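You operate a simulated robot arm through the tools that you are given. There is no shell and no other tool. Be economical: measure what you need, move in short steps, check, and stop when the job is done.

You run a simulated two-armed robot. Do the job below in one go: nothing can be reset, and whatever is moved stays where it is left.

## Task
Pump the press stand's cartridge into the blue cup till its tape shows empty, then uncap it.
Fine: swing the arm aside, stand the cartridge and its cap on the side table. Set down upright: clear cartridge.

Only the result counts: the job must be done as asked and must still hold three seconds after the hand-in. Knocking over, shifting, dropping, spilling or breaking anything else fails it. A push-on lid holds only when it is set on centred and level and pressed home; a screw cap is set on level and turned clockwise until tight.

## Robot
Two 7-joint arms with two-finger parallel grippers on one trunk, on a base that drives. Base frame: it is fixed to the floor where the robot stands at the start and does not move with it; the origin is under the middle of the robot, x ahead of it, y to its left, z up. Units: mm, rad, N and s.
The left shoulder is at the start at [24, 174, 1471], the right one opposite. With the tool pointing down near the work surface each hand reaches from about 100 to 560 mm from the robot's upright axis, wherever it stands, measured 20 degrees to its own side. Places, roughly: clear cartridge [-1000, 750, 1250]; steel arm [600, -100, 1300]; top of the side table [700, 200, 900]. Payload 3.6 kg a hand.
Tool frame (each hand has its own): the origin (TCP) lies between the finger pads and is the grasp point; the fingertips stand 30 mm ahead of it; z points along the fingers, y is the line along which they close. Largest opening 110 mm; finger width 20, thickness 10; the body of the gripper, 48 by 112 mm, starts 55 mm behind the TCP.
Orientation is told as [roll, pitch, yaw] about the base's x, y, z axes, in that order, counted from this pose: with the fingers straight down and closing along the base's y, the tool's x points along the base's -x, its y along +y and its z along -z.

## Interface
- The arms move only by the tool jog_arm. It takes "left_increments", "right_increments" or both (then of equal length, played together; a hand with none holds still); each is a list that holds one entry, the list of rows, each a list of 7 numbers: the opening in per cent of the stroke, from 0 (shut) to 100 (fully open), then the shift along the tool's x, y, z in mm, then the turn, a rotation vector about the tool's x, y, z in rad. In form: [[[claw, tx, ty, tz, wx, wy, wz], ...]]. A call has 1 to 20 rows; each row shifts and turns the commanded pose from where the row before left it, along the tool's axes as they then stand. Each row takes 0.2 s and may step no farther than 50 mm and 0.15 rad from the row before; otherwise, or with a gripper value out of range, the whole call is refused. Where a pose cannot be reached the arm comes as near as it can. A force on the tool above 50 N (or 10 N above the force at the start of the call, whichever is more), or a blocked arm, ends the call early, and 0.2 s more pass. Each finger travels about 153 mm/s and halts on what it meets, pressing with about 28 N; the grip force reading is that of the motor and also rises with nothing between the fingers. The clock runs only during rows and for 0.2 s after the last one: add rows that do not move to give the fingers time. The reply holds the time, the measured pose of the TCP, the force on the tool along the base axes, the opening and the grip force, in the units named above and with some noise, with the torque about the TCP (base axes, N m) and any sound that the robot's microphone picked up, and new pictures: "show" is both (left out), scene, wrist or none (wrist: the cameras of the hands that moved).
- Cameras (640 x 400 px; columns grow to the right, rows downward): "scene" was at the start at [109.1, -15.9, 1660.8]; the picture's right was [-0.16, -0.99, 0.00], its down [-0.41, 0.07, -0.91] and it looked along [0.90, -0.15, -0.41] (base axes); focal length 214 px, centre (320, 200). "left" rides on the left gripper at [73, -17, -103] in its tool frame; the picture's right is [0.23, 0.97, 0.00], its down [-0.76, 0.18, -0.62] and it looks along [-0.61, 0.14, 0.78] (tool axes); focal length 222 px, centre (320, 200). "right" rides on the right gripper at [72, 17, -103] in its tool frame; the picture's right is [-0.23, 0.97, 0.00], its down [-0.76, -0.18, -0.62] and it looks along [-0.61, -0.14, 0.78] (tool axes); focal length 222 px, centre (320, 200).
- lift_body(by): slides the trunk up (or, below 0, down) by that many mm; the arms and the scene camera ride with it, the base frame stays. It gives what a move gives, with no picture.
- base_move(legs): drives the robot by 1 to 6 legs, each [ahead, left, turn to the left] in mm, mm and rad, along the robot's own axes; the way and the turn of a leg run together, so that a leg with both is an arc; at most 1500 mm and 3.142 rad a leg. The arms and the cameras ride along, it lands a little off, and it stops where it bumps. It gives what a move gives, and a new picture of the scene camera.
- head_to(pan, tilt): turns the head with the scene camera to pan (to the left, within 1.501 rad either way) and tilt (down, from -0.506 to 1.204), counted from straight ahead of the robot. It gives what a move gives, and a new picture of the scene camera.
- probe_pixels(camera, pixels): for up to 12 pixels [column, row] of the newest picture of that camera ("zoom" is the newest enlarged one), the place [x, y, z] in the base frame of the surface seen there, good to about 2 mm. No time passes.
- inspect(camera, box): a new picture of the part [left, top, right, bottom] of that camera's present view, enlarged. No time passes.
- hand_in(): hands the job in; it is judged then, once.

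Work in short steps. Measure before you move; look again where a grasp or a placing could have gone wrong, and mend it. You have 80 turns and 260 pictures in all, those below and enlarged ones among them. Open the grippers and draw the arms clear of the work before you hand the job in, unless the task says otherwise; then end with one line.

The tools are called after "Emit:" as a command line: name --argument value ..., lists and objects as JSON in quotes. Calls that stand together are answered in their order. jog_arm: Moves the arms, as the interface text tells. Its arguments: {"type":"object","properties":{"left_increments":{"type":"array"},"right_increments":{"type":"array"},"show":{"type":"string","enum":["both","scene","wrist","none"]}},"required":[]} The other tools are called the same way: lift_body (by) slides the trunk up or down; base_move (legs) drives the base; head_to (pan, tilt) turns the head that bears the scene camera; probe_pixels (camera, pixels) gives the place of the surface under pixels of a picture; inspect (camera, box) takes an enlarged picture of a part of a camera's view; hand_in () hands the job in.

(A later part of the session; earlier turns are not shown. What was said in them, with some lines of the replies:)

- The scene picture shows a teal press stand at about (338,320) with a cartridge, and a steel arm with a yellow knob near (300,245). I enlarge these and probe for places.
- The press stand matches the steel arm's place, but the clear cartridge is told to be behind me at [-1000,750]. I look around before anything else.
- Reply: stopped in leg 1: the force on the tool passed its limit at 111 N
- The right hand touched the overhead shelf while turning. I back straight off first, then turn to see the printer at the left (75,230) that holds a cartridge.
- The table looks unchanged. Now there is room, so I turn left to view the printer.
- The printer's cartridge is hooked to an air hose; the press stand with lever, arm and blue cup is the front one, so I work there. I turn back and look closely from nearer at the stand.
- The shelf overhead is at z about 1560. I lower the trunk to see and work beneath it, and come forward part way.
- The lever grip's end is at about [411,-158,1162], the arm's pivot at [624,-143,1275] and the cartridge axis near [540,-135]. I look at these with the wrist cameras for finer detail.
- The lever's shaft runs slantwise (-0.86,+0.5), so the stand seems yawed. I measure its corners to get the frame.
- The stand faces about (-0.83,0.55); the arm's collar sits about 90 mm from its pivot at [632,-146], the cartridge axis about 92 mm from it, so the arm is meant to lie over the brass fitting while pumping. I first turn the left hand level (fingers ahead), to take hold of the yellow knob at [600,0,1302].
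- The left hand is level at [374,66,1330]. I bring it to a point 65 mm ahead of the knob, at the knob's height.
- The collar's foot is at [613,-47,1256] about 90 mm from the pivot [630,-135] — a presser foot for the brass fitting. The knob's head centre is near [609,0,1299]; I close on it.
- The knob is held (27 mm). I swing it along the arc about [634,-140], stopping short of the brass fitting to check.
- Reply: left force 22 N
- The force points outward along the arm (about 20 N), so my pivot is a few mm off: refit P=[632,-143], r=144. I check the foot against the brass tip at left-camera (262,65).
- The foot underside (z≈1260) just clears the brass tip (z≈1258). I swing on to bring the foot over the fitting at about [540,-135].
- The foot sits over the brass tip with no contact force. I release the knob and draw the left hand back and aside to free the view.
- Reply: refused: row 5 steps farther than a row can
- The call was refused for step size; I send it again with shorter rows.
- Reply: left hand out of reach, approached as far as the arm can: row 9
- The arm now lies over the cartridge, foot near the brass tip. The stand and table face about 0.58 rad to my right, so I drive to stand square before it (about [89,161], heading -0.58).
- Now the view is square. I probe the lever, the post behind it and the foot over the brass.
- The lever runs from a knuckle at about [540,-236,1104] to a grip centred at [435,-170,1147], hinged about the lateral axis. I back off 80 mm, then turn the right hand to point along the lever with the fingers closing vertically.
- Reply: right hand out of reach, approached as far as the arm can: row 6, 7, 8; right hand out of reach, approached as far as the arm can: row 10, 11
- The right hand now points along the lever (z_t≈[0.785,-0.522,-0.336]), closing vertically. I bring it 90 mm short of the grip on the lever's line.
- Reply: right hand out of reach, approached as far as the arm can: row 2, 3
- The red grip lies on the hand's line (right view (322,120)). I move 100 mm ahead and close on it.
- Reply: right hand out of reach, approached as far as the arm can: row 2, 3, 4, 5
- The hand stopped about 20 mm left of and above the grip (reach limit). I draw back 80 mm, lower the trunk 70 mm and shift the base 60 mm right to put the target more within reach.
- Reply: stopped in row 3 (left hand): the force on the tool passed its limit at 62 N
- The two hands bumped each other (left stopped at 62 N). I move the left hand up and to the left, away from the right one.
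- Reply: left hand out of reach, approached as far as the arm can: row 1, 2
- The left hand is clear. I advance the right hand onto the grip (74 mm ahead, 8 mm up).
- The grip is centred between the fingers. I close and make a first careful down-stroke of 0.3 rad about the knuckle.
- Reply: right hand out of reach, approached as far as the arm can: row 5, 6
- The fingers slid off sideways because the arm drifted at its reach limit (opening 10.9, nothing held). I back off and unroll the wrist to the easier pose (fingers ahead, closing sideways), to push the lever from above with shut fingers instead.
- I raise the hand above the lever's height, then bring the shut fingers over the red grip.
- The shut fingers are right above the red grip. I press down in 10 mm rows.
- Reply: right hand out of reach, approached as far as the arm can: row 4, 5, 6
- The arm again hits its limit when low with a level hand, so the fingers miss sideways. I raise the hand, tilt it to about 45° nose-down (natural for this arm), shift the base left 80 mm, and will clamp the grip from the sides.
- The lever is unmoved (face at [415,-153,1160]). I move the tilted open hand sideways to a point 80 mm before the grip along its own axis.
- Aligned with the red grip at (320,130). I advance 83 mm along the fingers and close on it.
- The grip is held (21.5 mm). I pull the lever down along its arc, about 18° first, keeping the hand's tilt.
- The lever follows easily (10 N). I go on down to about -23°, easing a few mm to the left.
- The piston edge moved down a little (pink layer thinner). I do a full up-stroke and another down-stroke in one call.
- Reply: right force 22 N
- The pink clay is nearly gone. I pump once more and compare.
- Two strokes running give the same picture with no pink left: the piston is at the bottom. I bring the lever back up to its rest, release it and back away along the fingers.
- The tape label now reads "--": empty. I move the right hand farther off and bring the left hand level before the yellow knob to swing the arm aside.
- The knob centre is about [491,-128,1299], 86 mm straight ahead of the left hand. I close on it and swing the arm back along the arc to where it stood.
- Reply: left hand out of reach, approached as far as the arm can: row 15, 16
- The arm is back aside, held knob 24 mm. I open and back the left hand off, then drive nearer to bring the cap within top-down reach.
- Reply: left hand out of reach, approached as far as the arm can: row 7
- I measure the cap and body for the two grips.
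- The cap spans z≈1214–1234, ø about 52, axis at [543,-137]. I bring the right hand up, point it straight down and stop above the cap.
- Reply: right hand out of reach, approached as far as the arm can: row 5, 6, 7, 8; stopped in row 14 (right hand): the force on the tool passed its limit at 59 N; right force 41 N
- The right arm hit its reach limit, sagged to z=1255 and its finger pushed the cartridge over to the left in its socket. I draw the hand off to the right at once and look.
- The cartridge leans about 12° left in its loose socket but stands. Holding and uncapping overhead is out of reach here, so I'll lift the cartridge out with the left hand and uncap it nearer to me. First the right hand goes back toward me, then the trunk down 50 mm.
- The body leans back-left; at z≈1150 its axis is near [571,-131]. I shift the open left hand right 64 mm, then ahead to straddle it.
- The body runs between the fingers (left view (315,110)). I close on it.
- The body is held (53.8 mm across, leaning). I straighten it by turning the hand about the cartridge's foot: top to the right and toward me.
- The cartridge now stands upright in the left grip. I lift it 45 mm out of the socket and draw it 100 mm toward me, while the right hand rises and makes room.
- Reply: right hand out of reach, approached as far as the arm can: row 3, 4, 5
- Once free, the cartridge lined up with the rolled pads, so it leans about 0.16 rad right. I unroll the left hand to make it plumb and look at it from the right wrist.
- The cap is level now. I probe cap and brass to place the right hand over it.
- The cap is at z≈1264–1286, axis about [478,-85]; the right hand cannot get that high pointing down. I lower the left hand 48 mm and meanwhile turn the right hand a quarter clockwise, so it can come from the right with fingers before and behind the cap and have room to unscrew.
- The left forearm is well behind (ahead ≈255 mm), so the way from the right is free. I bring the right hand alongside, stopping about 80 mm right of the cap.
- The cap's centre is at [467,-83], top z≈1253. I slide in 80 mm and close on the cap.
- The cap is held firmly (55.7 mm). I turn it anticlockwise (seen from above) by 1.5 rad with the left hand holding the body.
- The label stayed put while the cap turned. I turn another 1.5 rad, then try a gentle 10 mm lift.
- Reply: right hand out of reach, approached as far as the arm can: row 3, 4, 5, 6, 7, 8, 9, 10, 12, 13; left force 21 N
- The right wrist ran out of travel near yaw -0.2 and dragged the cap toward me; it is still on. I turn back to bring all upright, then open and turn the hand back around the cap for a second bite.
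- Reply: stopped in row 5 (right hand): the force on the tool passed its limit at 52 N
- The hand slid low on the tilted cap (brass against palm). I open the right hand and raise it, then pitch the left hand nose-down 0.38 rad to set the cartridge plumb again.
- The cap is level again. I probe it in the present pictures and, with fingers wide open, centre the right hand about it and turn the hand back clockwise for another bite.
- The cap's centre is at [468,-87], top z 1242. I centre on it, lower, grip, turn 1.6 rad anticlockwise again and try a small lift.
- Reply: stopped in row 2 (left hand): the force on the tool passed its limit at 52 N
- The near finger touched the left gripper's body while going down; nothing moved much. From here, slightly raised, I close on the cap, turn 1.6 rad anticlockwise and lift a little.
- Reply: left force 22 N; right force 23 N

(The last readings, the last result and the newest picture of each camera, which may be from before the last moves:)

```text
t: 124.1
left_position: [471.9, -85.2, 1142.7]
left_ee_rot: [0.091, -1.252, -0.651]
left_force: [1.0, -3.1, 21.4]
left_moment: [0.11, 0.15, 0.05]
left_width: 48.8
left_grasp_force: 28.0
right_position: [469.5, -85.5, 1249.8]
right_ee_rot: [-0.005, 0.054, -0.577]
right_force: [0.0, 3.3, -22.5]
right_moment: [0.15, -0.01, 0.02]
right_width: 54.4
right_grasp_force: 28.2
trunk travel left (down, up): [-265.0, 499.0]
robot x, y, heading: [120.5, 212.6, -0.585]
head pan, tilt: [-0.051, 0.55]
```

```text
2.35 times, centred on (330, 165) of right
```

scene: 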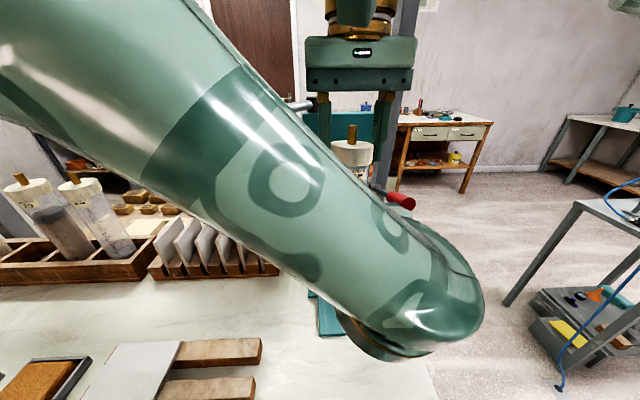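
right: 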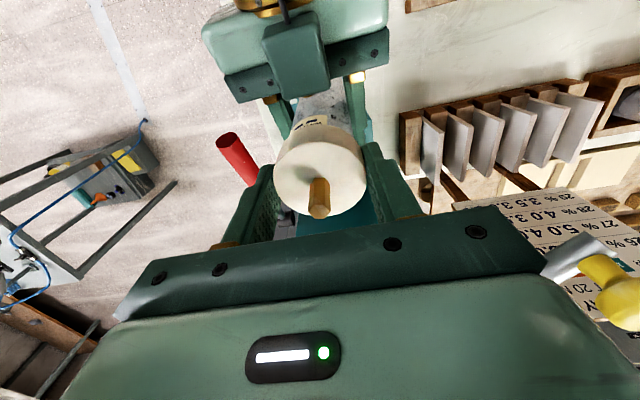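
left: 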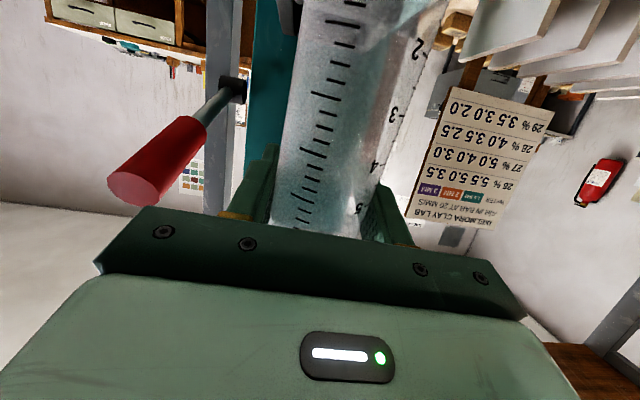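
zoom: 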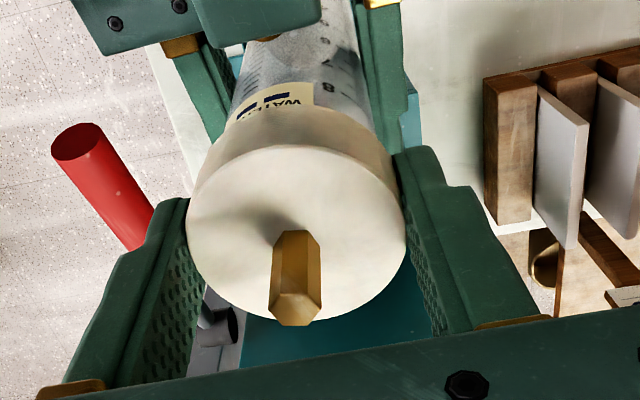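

The lift meets about 21 N: the cap is still on. I ease down, and take two more bites: open, turn back, grip, turn 1.6 rad anticlockwise each, then look.

Emit:
jog_arm --right_increments '[[[40, 0, 0, 5, 0, 0, 0], [60, 0, 0, 0, 0, 0, 0], [78, 0, 0, 0, 0, 0, 0], [78, 0, 0, 0, 0, 0, 0.15], [78, 0, 0, 0, 0, 0, 0.15], [78, 0, 0, 0, 0, 0, 0.15], [78, 0, 0, 0, 0, 0, 0.15], [78, 0, 0, 0, 0, 0, 0.15], [78, 0, 0, 0, 0, 0, 0.15], [78, 0, 0, 0, 0, 0, 0.15], [78, 0, 0, 0, 0, 0, 0.15], [78, 0, 0, 0, 0, 0, 0.15], [78, 0, 0, 0, 0, 0, 0.15], [78, 0, 0, 0, 0, 0, 0.1], [55, 0, 0, 0, 0, 0, 0], [40, 0, 0, 0, 0, 0, 0], [40, 0, 0, 0, 0, 0, 0]]]' --show "wrist"

Emit:
jog_arm --right_increments '[[[38, 0, 0, 0, 0, 0, -0.15], [38, 0, 0, 0, 0, 0, -0.15], [38, 0, 0, 0, 0, 0, -0.15], [38, 0, 0, 0, 0, 0, -0.15], [38, 0, 0, 0, 0, 0, -0.15], [38, 0, 0, 0, 0, 0, -0.15], [38, 0, 0, 0, 0, 0, -0.15], [38, 0, 0, 0, 0, 0, -0.15], [38, 0, 0, 0, 0, 0, -0.15], [38, 0, 0, 0, 0, 0, -0.15], [38, 0, 0, 0, 0, 0, -0.1]]]' --show "wrist"

Emit:
jog_arm --right_increments '[[[40, 0, 0, 0, 0, 0, 0], [60, 0, 0, 0, 0, 0, 0], [78, 0, 0, 0, 0, 0, 0], [78, 0, 0, 0, 0, 0, 0.15], [78, 0, 0, 0, 0, 0, 0.15], [78, 0, 0, 0, 0, 0, 0.15], [78, 0, 0, 0, 0, 0, 0.15], [78, 0, 0, 0, 0, 0, 0.15], [78, 0, 0, 0, 0, 0, 0.15], [78, 0, 0, 0, 0, 0, 0.15], [78, 0, 0, 0, 0, 0, 0.15], [78, 0, 0, 0, 0, 0, 0.15], [78, 0, 0, 0, 0, 0, 0.15], [78, 0, 0, 0, 0, 0, 0.1], [55, 0, 0, 0, 0, 0, 0], [40, 0, 0, 0, 0, 0, 0], [40, 0, 0, 0, 0, 0, 0]]]' --show "none"

Emit:
jog_arm --right_increments '[[[38, 0, 0, 0, 0, 0, -0.15], [38, 0, 0, 0, 0, 0, -0.15], [38, 0, 0, 0, 0, 0, -0.15], [38, 0, 0, 0, 0, 0, -0.15], [38, 0, 0, 0, 0, 0, -0.15], [38, 0, 0, 0, 0, 0, -0.15], [38, 0, 0, 0, 0, 0, -0.15], [38, 0, 0, 0, 0, 0, -0.15], [38, 0, 0, 0, 0, 0, -0.15], [38, 0, 0, 0, 0, 0, -0.15], [38, 0, 0, 0, 0, 0, -0.1], [38, 0, 0, -4, 0, 0, 0], [38, 0, 0, -4, 0, 0, 0], [38, 0, 0, -3, 0, 0, 0]]]'

Emit:
inspect --camera "right" --box '[220, 80, 440, 250]'

```text
t: 127.7
left_position: [470.7, -85.5, 1142.8]
left_ee_rot: [0.098, -1.248, -0.658]
left_force: [-1.5, -0.3, -1.9]
left_moment: [-0.1, -0.18, -0.08]
left_width: 48.3
left_grasp_force: 28.2
right_position: [467.6, -85.6, 1244.9]
right_ee_rot: [-0.05, -0.003, -2.176]
right_force: [1.5, -1.0, 0.3]
right_moment: [0.04, 0.0, -0.01]
right_width: 54.2
right_grasp_force: 27.1
trunk travel left (down, up): [-265.0, 499.0]
robot x, y, heading: [123.5, 213.6, -0.584]
head pan, tilt: [-0.051, 0.55]
```

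right: 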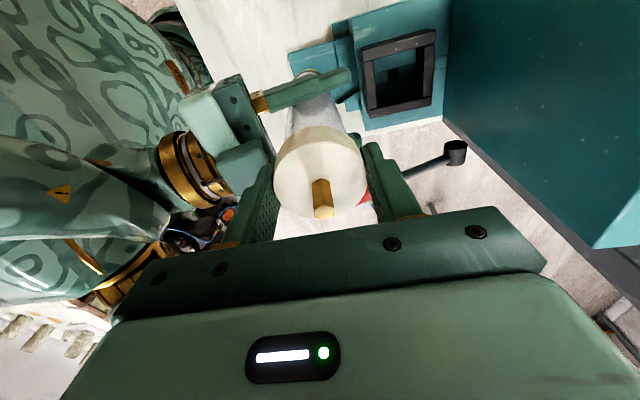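

```text
t: 130.1
left_position: [470.3, -85.2, 1143.7]
left_ee_rot: [0.099, -1.25, -0.661]
left_force: [-3.1, -0.7, -4.6]
left_moment: [0.05, -0.21, 0.07]
left_width: 48.2
left_grasp_force: 27.8
right_position: [469.5, -86.3, 1244.7]
right_ee_rot: [-0.003, 0.05, -0.576]
right_force: [3.5, 1.4, 2.9]
right_moment: [0.07, -0.16, -0.07]
right_width: 54.0
right_grasp_force: 28.1
trunk travel left (down, up): [-265.0, 499.0]
robot x, y, heading: [121.2, 217.0, -0.58]
head pan, tilt: [-0.051, 0.55]
```

right: 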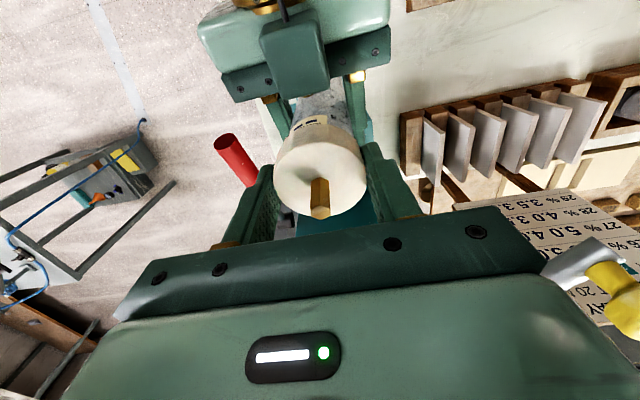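

```text
t: 133.7
left_position: [470.5, -82.7, 1143.1]
left_ee_rot: [0.098, -1.248, -0.662]
left_force: [0.6, -0.4, -2.1]
left_moment: [-0.05, -0.01, 0.02]
left_width: 48.4
left_grasp_force: 28.2
right_position: [468.6, -86.3, 1246.3]
right_ee_rot: [-0.051, -0.003, -2.178]
right_force: [-0.4, -0.1, 0.2]
right_moment: [-0.02, 0.03, -0.01]
right_width: 54.0
right_grasp_force: 28.4
trunk travel left (down, up): [-265.0, 499.0]
robot x, y, heading: [122.0, 209.9, -0.585]
head pan, tilt: [-0.051, 0.55]
```

```text
t: 136.7
left_position: [471.4, -83.9, 1144.6]
left_ee_rot: [0.097, -1.252, -0.658]
left_force: [1.2, -3.3, 1.5]
left_moment: [0.37, 0.1, 0.01]
left_width: 48.5
left_grasp_force: 28.6
right_position: [469.1, -85.8, 1256.6]
right_ee_rot: [-0.002, 0.051, -0.577]
right_force: [-1.7, 3.6, -2.3]
right_moment: [0.02, 0.01, 0.04]
right_width: 53.7
right_grasp_force: 27.0
trunk travel left (down, up): [-265.0, 499.0]
robot x, y, heading: [123.3, 217.6, -0.585]
head pan, tilt: [-0.051, 0.55]
```

scene: 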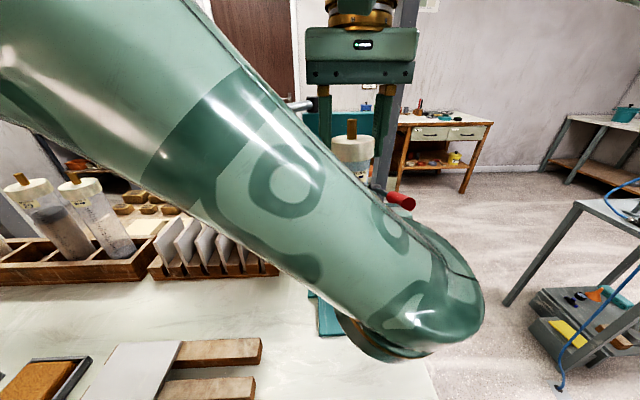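
right: 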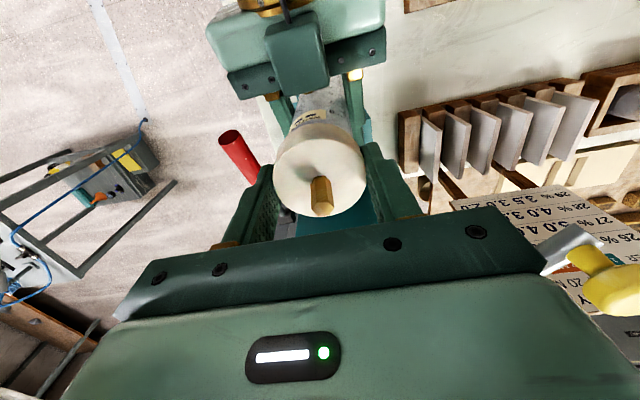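

```text
2.35 times, centred on (330, 165) of right
```

zoom: 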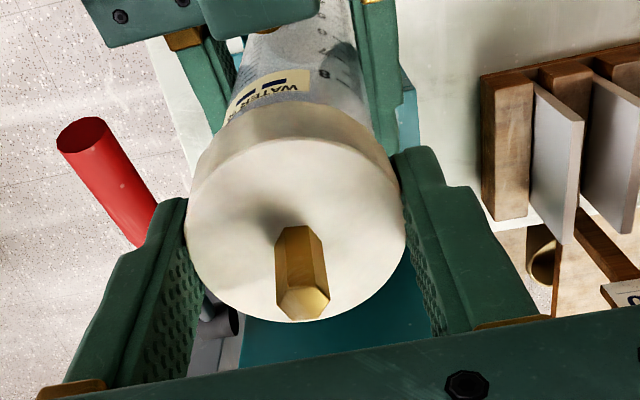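

The 11 mm lift now met only about 3 N, so the cap is loose. Holding both parts as they are, I shift the base 92 mm left over free table top and lower the trunk 85 mm.

Emit:
base_move --legs '[[0, 92, 0]]'

Emit:
lift_body --by -85

Emit:
jog_arm --left_increments '[[[22, 0, 0, 0, 0, 0, 0]]]' --right_increments '[[[38, 0, 0, 0, 0, 0, 0]]]'

Emit:
inspect --camera "right" --box '[200, 0, 440, 250]'

Emit:
inspect --camera "scene" --box '[270, 120, 430, 320]'

```text
t: 137.8
left_position: [521.9, -6.6, 1142.2]
left_ee_rot: [0.095, -1.248, -0.657]
left_force: [0.0, -1.9, -1.2]
left_moment: [0.12, 0.0, -0.03]
left_width: 48.4
left_grasp_force: 27.9
right_position: [520.8, -8.6, 1256.9]
right_ee_rot: [-0.004, 0.052, -0.577]
right_force: [0.1, 2.7, 0.6]
right_moment: [0.05, 0.05, 0.02]
right_width: 54.0
right_grasp_force: 27.8
trunk travel left (down, up): [-265.0, 499.0]
robot x, y, heading: [173.9, 289.3, -0.584]
head pan, tilt: [-0.051, 0.55]
```

scene: 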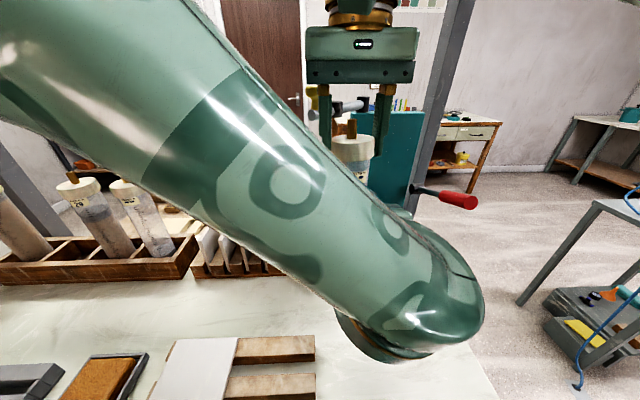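

```text
t: 139.0
left_position: [524.2, -6.0, 1056.9]
left_ee_rot: [0.079, -1.242, -0.633]
left_force: [-0.2, -0.6, -0.6]
left_moment: [0.2, 0.03, -0.02]
left_width: 48.9
left_grasp_force: 27.8
right_position: [519.9, -8.8, 1173.0]
right_ee_rot: [-0.003, 0.05, -0.574]
right_force: [-1.3, 3.5, -1.2]
right_moment: [0.04, 0.01, -0.01]
right_width: 53.9
right_grasp_force: 28.3
trunk travel left (down, up): [-180.0, 584.0]
robot x, y, heading: [171.6, 291.1, -0.584]
head pan, tilt: [-0.051, 0.55]
```

```text
t: 139.4
left_position: [523.2, -6.6, 1056.5]
left_ee_rot: [0.085, -1.239, -0.639]
left_force: [2.8, -2.6, -0.6]
left_moment: [0.27, 0.24, -0.03]
left_width: 48.4
left_grasp_force: 27.9
right_position: [519.3, -9.2, 1172.1]
right_ee_rot: [-0.003, 0.05, -0.575]
right_force: [-2.1, 3.7, -0.4]
right_moment: [0.08, 0.04, 0.04]
right_width: 54.1
right_grasp_force: 27.9
trunk travel left (down, up): [-180.0, 584.0]
robot x, y, heading: [175.4, 290.0, -0.589]
head pan, tilt: [-0.051, 0.55]
```

scene: 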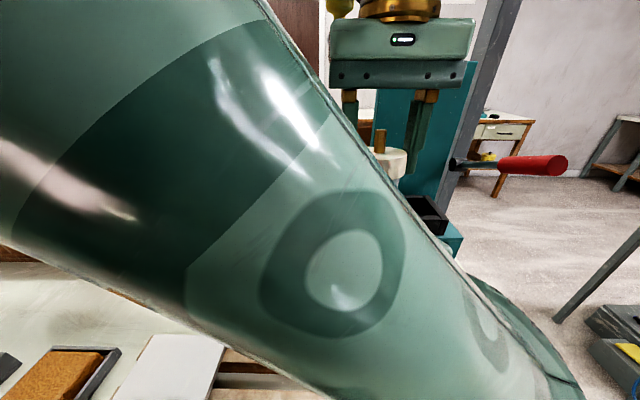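
right: 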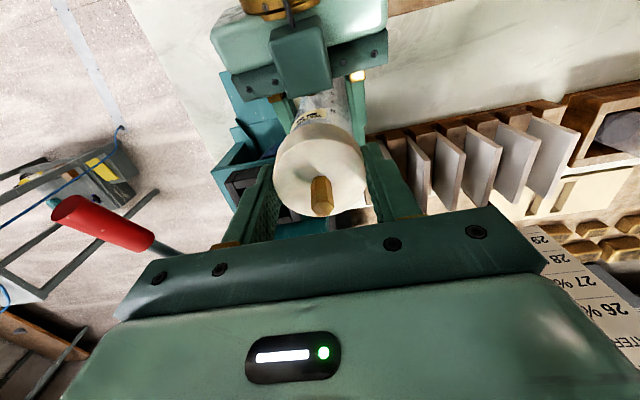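
left: 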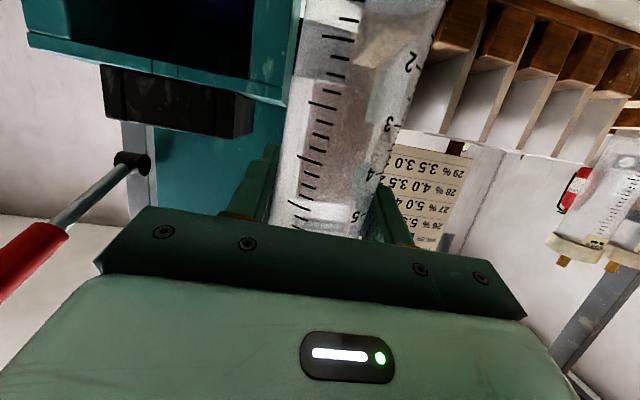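

```text
1.60 times, centred on (320, 125) of right
```

zoom: 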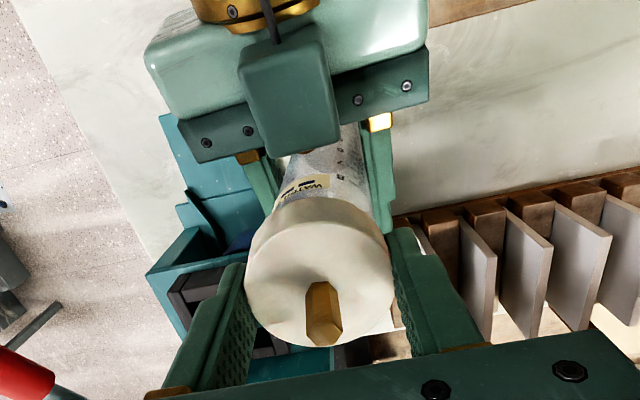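

```text
2.00 times, centred on (350, 220) of scene
5 turns are left
```

zoom: 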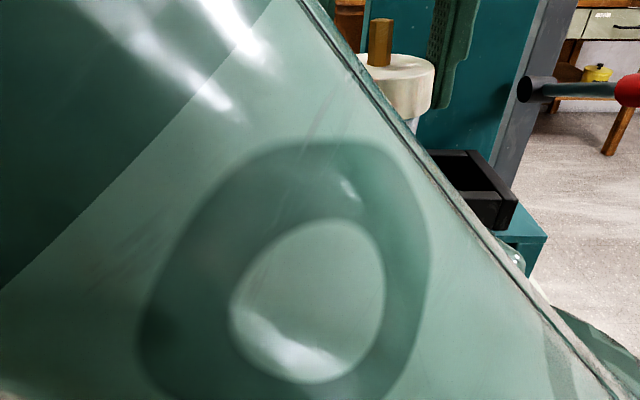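

Scale marks show the body slipped only ~3 mm in the left pads while the cap rose ~19 mm, so the cap is off its thread. I lower the trunk in small steps toward the table, reading the force for contact.

Emit:
lift_body --by -12

Emit:
lift_body --by -4

Emit:
lift_body --by -4

Emit:
lift_body --by -4

Emit:
lift_body --by -4

Emit:
inspect --camera "left" --box '[0, 0, 640, 400]'

Emit:
inspect --camera "right" --box '[200, 0, 440, 250]'

```text
t: 140.0
left_position: [522.7, -6.0, 1044.5]
left_ee_rot: [0.094, -1.244, -0.653]
left_force: [1.3, -3.6, 0.5]
left_moment: [0.38, 0.21, -0.04]
left_width: 48.7
left_grasp_force: 27.4
right_position: [520.1, -9.2, 1160.7]
right_ee_rot: [-0.005, 0.048, -0.574]
right_force: [-2.4, 4.0, -0.9]
right_moment: [0.07, 0.03, -0.01]
right_width: 53.8
right_grasp_force: 28.0
trunk travel left (down, up): [-168.0, 596.0]
robot x, y, heading: [177.3, 291.5, -0.586]
head pan, tilt: [-0.051, 0.55]
```

```text
t: 140.5
left_position: [522.5, -5.5, 1040.3]
left_ee_rot: [0.098, -1.244, -0.655]
left_force: [0.5, -0.3, -1.7]
left_moment: [-0.02, -0.01, 0.07]
left_width: 48.7
left_grasp_force: 28.1
right_position: [520.3, -8.5, 1156.4]
right_ee_rot: [0.0, 0.049, -0.576]
right_force: [-1.0, -0.2, -0.5]
right_moment: [0.0, -0.02, -0.02]
right_width: 53.8
right_grasp_force: 27.9
trunk travel left (down, up): [-164.0, 600.0]
robot x, y, heading: [175.4, 290.7, -0.589]
head pan, tilt: [-0.051, 0.55]
```

```text
t: 141.0
left_position: [522.6, -6.9, 1037.7]
left_ee_rot: [0.1, -1.245, -0.661]
left_force: [-0.2, 1.0, -1.7]
left_moment: [-0.02, 0.02, -0.01]
left_width: 48.4
left_grasp_force: 28.1
right_position: [519.8, -8.7, 1151.3]
right_ee_rot: [-0.002, 0.05, -0.575]
right_force: [-0.6, 0.6, -0.3]
right_moment: [0.0, 0.01, -0.01]
right_width: 53.7
right_grasp_force: 28.2
trunk travel left (down, up): [-160.0, 604.0]
robot x, y, heading: [172.4, 286.5, -0.586]
head pan, tilt: [-0.051, 0.55]
```

```text
t: 141.6
left_position: [521.7, -6.3, 1032.2]
left_ee_rot: [0.098, -1.244, -0.659]
left_force: [-0.2, 0.1, -1.9]
left_moment: [-0.02, -0.02, -0.03]
left_width: 48.6
left_grasp_force: 28.4
right_position: [519.1, -9.8, 1147.4]
right_ee_rot: [-0.002, 0.051, -0.577]
right_force: [0.3, -0.4, 0.1]
right_moment: [-0.02, 0.0, -0.02]
right_width: 53.7
right_grasp_force: 28.5
trunk travel left (down, up): [-156.0, 608.0]
robot x, y, heading: [173.8, 290.4, -0.587]
head pan, tilt: [-0.051, 0.55]
```

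```text
t: 142.1
left_position: [522.7, -6.5, 1029.5]
left_ee_rot: [0.098, -1.243, -0.659]
left_force: [-1.1, 0.3, -1.7]
left_moment: [-0.01, -0.05, 0.01]
left_width: 48.6
left_grasp_force: 27.9
right_position: [520.0, -9.0, 1145.0]
right_ee_rot: [-0.003, 0.049, -0.576]
right_force: [-0.2, -0.1, 1.3]
right_moment: [0.02, 0.02, -0.04]
right_width: 53.9
right_grasp_force: 27.7
trunk travel left (down, up): [-152.0, 612.0]
robot x, y, heading: [177.9, 294.0, -0.584]
head pan, tilt: [-0.051, 0.55]
```

```text
1.00 times, centred on (320, 200) of left (not enlarged: the box is as wide or as high as the picture)
```

zoom: 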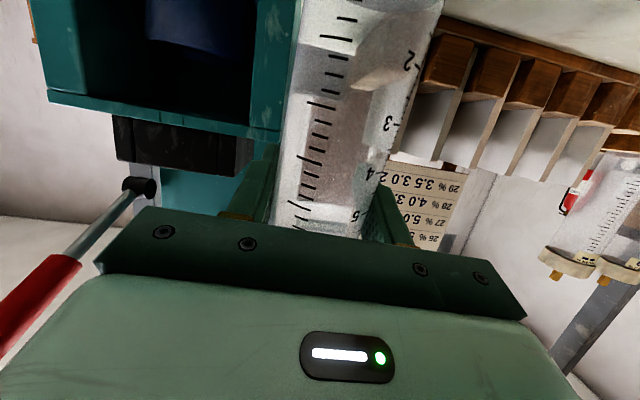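

```text
1.60 times, centred on (320, 125) of right
4 turns are left
```

zoom: 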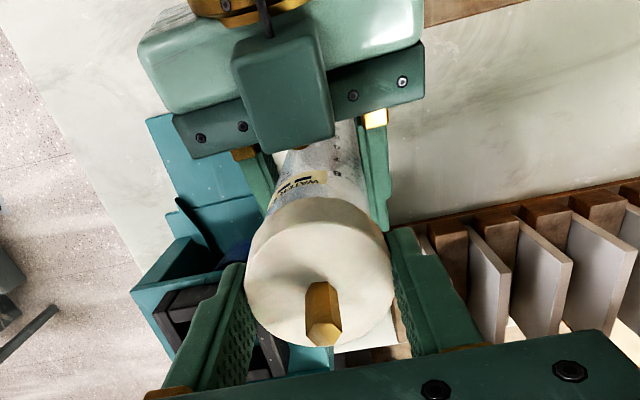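

The side forces vanished: cap and body are apart, and the body hangs just above the table (bottom ≈902). I lower 9 mm more to seat it, open the left hand, and raise the trunk so both hands clear it, then take the left hand aside.

Emit:
lift_body --by -3

Emit:
lift_body --by -3

Emit:
lift_body --by -3

Emit:
jog_arm --left_increments '[[[50, 0, 0, 0, 0, 0, 0], [56, 0, 0, 0, 0, 0, 0], [70, 0, 0, 0, 0, 0, 0], [70, 0, 0, 0, 0, 0, 0]]]' --show "wrist"

Emit:
lift_body --by 170

Emit:
jog_arm --left_increments '[[[70, 0, 40, 0, 0, 0, 0], [70, 0, 40, 0, 0, 0, 0], [70, 0, 40, 0, 0, 0, 0], [70, 0, 40, 0, 0, 0, 0], [70, 0, 0, 0, 0, 0, 0]]]'

Emit:
inspect --camera "right" --box '[160, 0, 500, 250]'

Emit:
head_to --pan -0.05 --tilt 0.9

```text
t: 142.6
left_position: [521.9, -7.2, 1027.4]
left_ee_rot: [0.099, -1.244, -0.658]
left_force: [0.8, -0.3, 0.9]
left_moment: [-0.23, -0.35, 0.05]
left_width: 48.5
left_grasp_force: 28.3
right_position: [521.4, -8.1, 1141.6]
right_ee_rot: [-0.003, 0.048, -0.576]
right_force: [1.6, 0.7, 6.3]
right_moment: [0.17, 0.02, -0.04]
right_width: 53.5
right_grasp_force: 28.0
trunk travel left (down, up): [-149.0, 615.0]
robot x, y, heading: [177.7, 290.4, -0.583]
head pan, tilt: [-0.051, 0.55]
```

```text
t: 143.1
left_position: [521.0, -5.4, 1025.6]
left_ee_rot: [0.09, -1.252, -0.65]
left_force: [0.6, -0.1, 18.9]
left_moment: [-0.04, -0.25, 0.06]
left_width: 48.8
left_grasp_force: 28.2
right_position: [518.2, -6.1, 1139.9]
right_ee_rot: [-0.001, 0.046, -0.577]
right_force: [0.9, 2.9, 16.5]
right_moment: [0.53, 0.07, -0.03]
right_width: 54.2
right_grasp_force: 27.9
trunk travel left (down, up): [-146.0, 618.0]
robot x, y, heading: [172.8, 291.1, -0.586]
head pan, tilt: [-0.051, 0.55]
```

```text
t: 143.7
left_position: [521.0, -4.2, 1023.8]
left_ee_rot: [0.094, -1.251, -0.654]
left_force: [1.7, -0.2, 19.6]
left_moment: [-0.05, -0.04, -0.04]
left_width: 49.0
left_grasp_force: 28.0
right_position: [518.3, -6.9, 1137.7]
right_ee_rot: [-0.001, 0.046, -0.576]
right_force: [-1.2, 5.8, 34.0]
right_moment: [0.95, 0.17, 0.02]
right_width: 53.9
right_grasp_force: 28.2
trunk travel left (down, up): [-143.0, 621.0]
robot x, y, heading: [173.8, 289.5, -0.579]
head pan, tilt: [-0.051, 0.55]
```

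```text
t: 144.7
left_position: [522.2, -5.0, 1019.3]
left_ee_rot: [0.1, -1.245, -0.659]
left_force: [-0.3, -0.3, 0.4]
left_moment: [0.01, 0.03, -0.02]
left_width: 77.3
left_grasp_force: 0.1
right_position: [520.8, -8.9, 1133.9]
right_ee_rot: [-0.004, 0.05, -0.574]
right_force: [-0.1, 0.8, 4.4]
right_moment: [0.06, 0.04, -0.01]
right_width: 54.4
right_grasp_force: 28.1
trunk travel left (down, up): [-143.0, 621.0]
robot x, y, heading: [175.0, 294.2, -0.584]
head pan, tilt: [-0.051, 0.55]
```

left: 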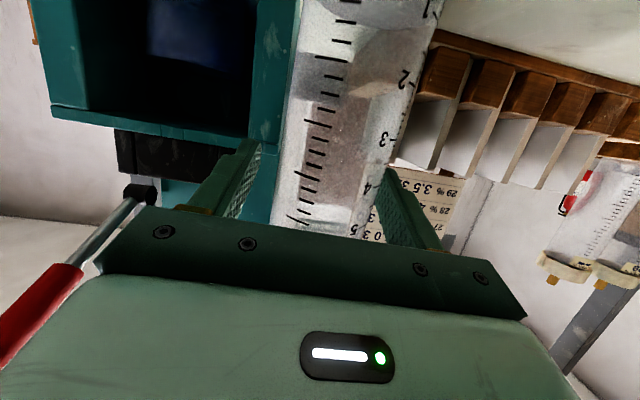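

```text
t: 146.6
left_position: [518.3, -5.8, 1191.1]
left_ee_rot: [0.103, -1.249, -0.663]
left_force: [-0.5, 0.4, -0.2]
left_moment: [-0.01, 0.04, -0.02]
left_width: 76.9
left_grasp_force: 0.1
right_position: [517.5, -9.0, 1302.2]
right_ee_rot: [-0.007, 0.05, -0.572]
right_force: [0.3, 0.5, 0.0]
right_moment: [-0.02, 0.01, 0.01]
right_width: 54.3
right_grasp_force: 27.9
trunk travel left (down, up): [-313.0, 451.0]
robot x, y, heading: [173.2, 290.7, -0.589]
head pan, tilt: [-0.051, 0.55]
```

```text
t: 147.8
left_position: [605.3, 127.9, 1194.9]
left_ee_rot: [0.103, -1.251, -0.662]
left_force: [0.2, 0.5, 0.6]
left_moment: [-0.02, -0.02, 0.03]
left_width: 77.0
left_grasp_force: 0.1
right_position: [517.8, -8.3, 1302.4]
right_ee_rot: [-0.008, 0.055, -0.57]
right_force: [-0.5, 0.0, -0.3]
right_moment: [-0.01, -0.01, 0.05]
right_width: 54.4
right_grasp_force: 27.9
trunk travel left (down, up): [-313.0, 451.0]
robot x, y, heading: [169.8, 288.1, -0.585]
head pan, tilt: [-0.051, 0.55]
```

scene: 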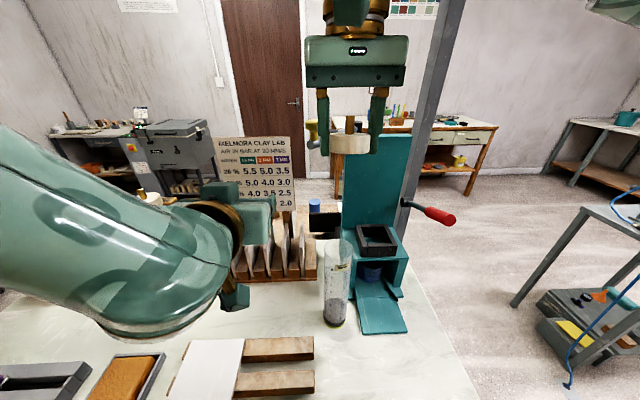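
left: 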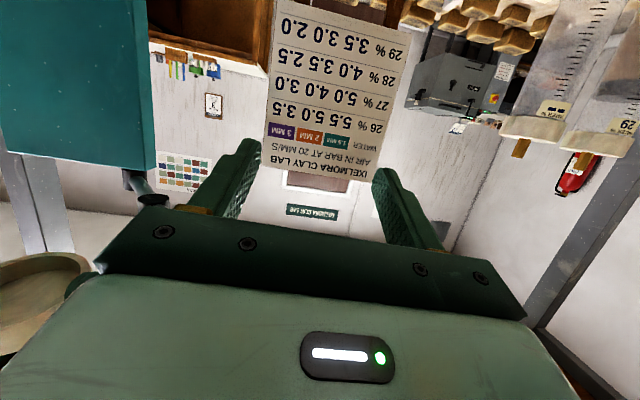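

```text
1.60 times, centred on (330, 125) of right
```

zoom: 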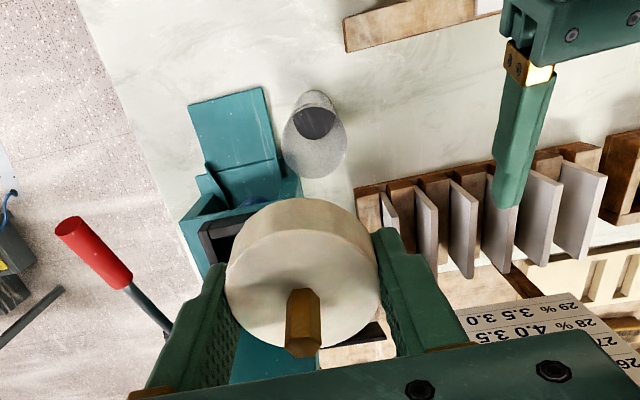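

```text
t: 148.6
left_position: [605.1, 127.9, 1196.0]
left_ee_rot: [0.102, -1.25, -0.665]
left_force: [-0.3, 0.1, 0.9]
left_moment: [0.02, 0.03, -0.03]
left_width: 76.9
left_grasp_force: 0.0
right_position: [516.5, -8.3, 1301.2]
right_ee_rot: [-0.008, 0.054, -0.57]
right_force: [0.3, 0.8, -0.8]
right_moment: [0.0, 0.0, -0.02]
right_width: 54.4
right_grasp_force: 27.7
trunk travel left (down, up): [-313.0, 451.0]
robot x, y, heading: [172.4, 288.8, -0.588]
head pan, tilt: [-0.051, 0.901]
3 turns are left
```

scene: 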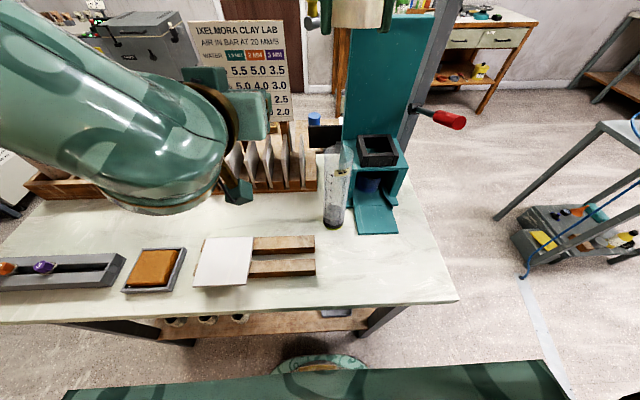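

The uncapped cartridge stands upright on the table. I carry the cap to the free table top in front of the ramp: base back 118 and right 97 mm, trunk down 150, then the right hand down to just above the surface.

Emit:
base_move --legs '[[-118, 0, 0], [0, -97, 0]]'

Emit:
lift_body --by -150

Emit:
jog_arm --right_increments '[[[38, 0, 0, 45, 0, 0, 0], [38, 0, 0, 45, 0, 0, 0], [38, 0, 0, 45, 0, 0, 0], [38, 0, 0, 45, 0, 0, 0], [38, 0, 0, 26, 0, 0, 0], [38, 0, 0, 4, 0, 0, 0], [38, 0, 0, 4, 0, 0, 0], [38, 0, 0, 3, 0, 0, 0], [38, 0, 0, 0, 0, 0, 0]]]'

Emit:
inspect --camera "scene" --box '[240, 120, 480, 320]'

```text
t: 150.6
left_position: [453.2, 107.7, 1194.5]
left_ee_rot: [0.106, -1.246, -0.664]
left_force: [-0.1, -0.4, 0.2]
left_moment: [0.0, -0.04, -0.01]
left_width: 77.2
left_grasp_force: 0.0
right_position: [367.1, -28.0, 1304.1]
right_ee_rot: [0.0, 0.052, -0.577]
right_force: [0.2, -0.3, 0.4]
right_moment: [0.08, -0.04, 0.01]
right_width: 54.3
right_grasp_force: 27.5
trunk travel left (down, up): [-313.0, 451.0]
robot x, y, heading: [20.9, 271.0, -0.583]
head pan, tilt: [-0.051, 0.901]
```

scene: 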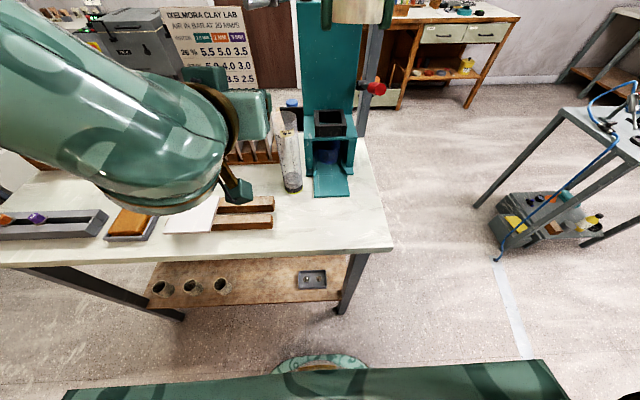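

```text
t: 152.3
left_position: [484.9, 89.1, 1001.9]
left_ee_rot: [0.08, -1.132, -0.641]
left_force: [-0.1, 0.2, 0.3]
left_moment: [0.05, 0.01, -0.01]
left_width: 77.2
left_grasp_force: 0.0
right_position: [367.1, -25.1, 1155.1]
right_ee_rot: [-0.002, 0.048, -0.575]
right_force: [0.7, 0.0, 0.3]
right_moment: [-0.02, -0.04, -0.01]
right_width: 54.2
right_grasp_force: 28.3
trunk travel left (down, up): [-163.0, 601.0]
robot x, y, heading: [17.8, 272.5, -0.585]
head pan, tilt: [-0.051, 0.901]
```

```text
t: 154.3
left_position: [486.1, 89.7, 1000.7]
left_ee_rot: [0.079, -1.131, -0.639]
left_force: [0.0, -0.4, -0.6]
left_moment: [0.01, -0.02, -0.02]
left_width: 76.9
left_grasp_force: 0.0
right_position: [358.8, -19.5, 936.9]
right_ee_rot: [0.0, 0.05, -0.576]
right_force: [-0.2, 0.0, -0.4]
right_moment: [-0.03, -0.03, -0.01]
right_width: 54.5
right_grasp_force: 27.7
trunk travel left (down, up): [-163.0, 601.0]
robot x, y, heading: [20.4, 273.7, -0.581]
head pan, tilt: [-0.051, 0.901]
```

scene: 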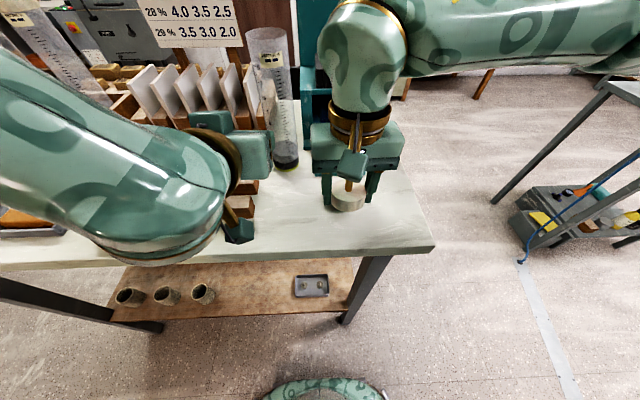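
right: 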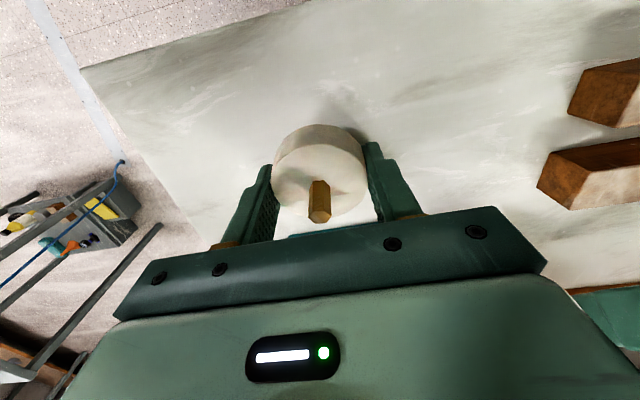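

```text
2.00 times, centred on (360, 220) of scene
2 turns are left
```

zoom: 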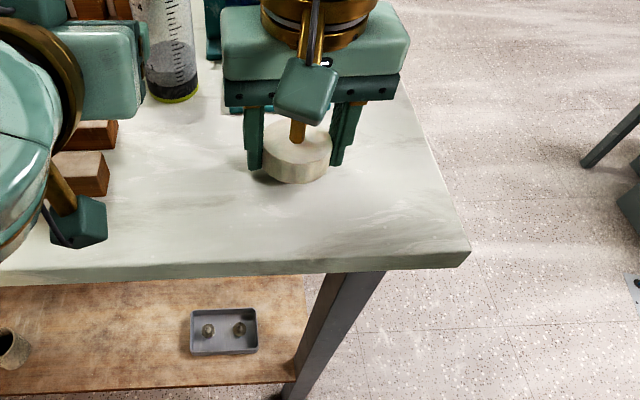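

The cap hangs just above the table (TCP z 937, tips ≈907). I lower 4 mm, open, wait, draw the hand straight up, raise the trunk and back the base off.

Emit:
jog_arm --right_increments '[[[38, 0, 0, 2, 0, 0, 0], [38, 0, 0, 2, 0, 0, 0], [38, 0, 0, 0, 0, 0, 0], [52, 0, 0, 0, 0, 0, 0], [62, 0, 0, 0, 0, 0, 0], [75, 0, 0, 0, 0, 0, 0], [75, 0, 0, 0, 0, 0, 0], [75, 0, 0, -20, 0, 0, 0], [75, 0, 0, -40, 0, 0, 0], [75, 0, 0, -45, 0, 0, 0], [75, 0, 0, -45, 0, 0, 0], [75, 0, 0, 0, 0, 0, 0]]]' --show "wrist"

Emit:
lift_body --by 150

Emit:
base_move --legs '[[-200, 0, 0]]'

Emit:
inspect --camera "scene" --box '[220, 60, 420, 200]'

```text
t: 156.9
left_position: [486.8, 89.8, 1000.9]
left_ee_rot: [0.079, -1.132, -0.64]
left_force: [-0.2, 0.2, -0.2]
left_moment: [0.0, 0.02, 0.02]
left_width: 76.9
left_grasp_force: 0.1
right_position: [364.3, -24.8, 1084.5]
right_ee_rot: [-0.001, 0.051, -0.576]
right_force: [-0.1, 0.9, 0.5]
right_moment: [-0.02, 0.01, 0.0]
right_width: 82.3
right_grasp_force: 0.0
trunk travel left (down, up): [-163.0, 601.0]
robot x, y, heading: [24.5, 277.6, -0.584]
head pan, tilt: [-0.051, 0.901]
```

right: 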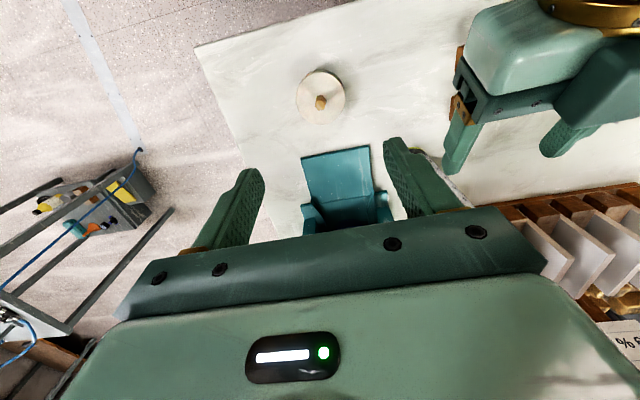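

```text
t: 158.7
left_position: [486.0, 89.3, 1150.5]
left_ee_rot: [0.079, -1.131, -0.639]
left_force: [0.4, 0.0, -0.2]
left_moment: [-0.01, -0.01, 0.0]
left_width: 76.9
left_grasp_force: 0.2
right_position: [364.5, -25.1, 1233.9]
right_ee_rot: [-0.001, 0.051, -0.576]
right_force: [-0.5, 0.0, -0.1]
right_moment: [0.0, -0.01, 0.0]
right_width: 82.5
right_grasp_force: 0.1
trunk travel left (down, up): [-313.0, 451.0]
robot x, y, heading: [23.8, 276.9, -0.585]
head pan, tilt: [-0.051, 0.901]
```

```text
t: 160.3
left_position: [317.8, 200.0, 1150.5]
left_ee_rot: [0.08, -1.13, -0.642]
left_force: [-1.1, 0.1, 0.4]
left_moment: [0.02, 0.0, 0.01]
left_width: 76.8
left_grasp_force: 0.1
right_position: [196.9, 87.4, 1234.1]
right_ee_rot: [-0.002, 0.049, -0.577]
right_force: [0.9, 0.2, -0.1]
right_moment: [0.01, -0.01, 0.03]
right_width: 82.5
right_grasp_force: 0.1
trunk travel left (down, up): [-313.0, 451.0]
robot x, y, heading: [-146.0, 385.6, -0.587]
head pan, tilt: [-0.051, 0.901]
```

scene: 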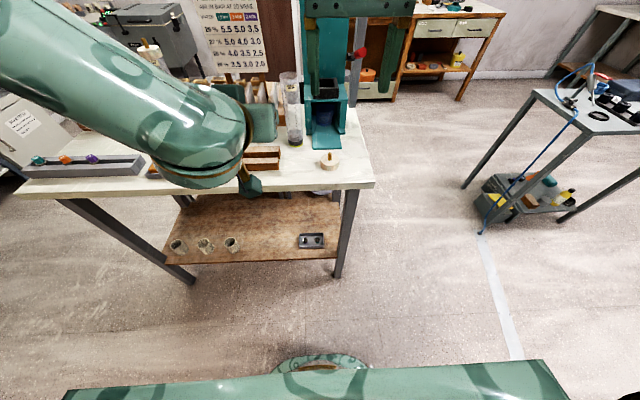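

```text
2.86 times, centred on (320, 130) of scene
1 turns are left
```

zoom: 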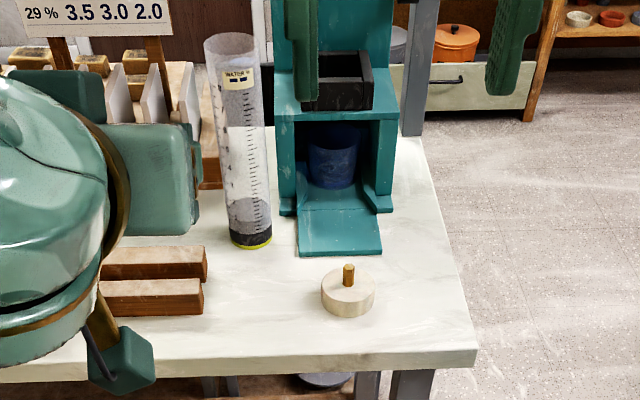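

The empty, uncapped cartridge stands upright, its cap lies flat on the table, the blue cup is in place and both hands are clear. I hand in.

Emit:
hand_in

```text
The job is handed in.
```

I pumped the press stand's cartridge into the blue cup until its tape showed empty ("--"), then uncapped it. It stands upright on the side table with its cap beside it, and the steel arm is swung aside. I did bump things three times along the way: the right hand touched the overhead shelf once, the cartridge got pushed askew in its socket before I lifted it out, and the two hands touched each other; nothing looked out of place afterwards.
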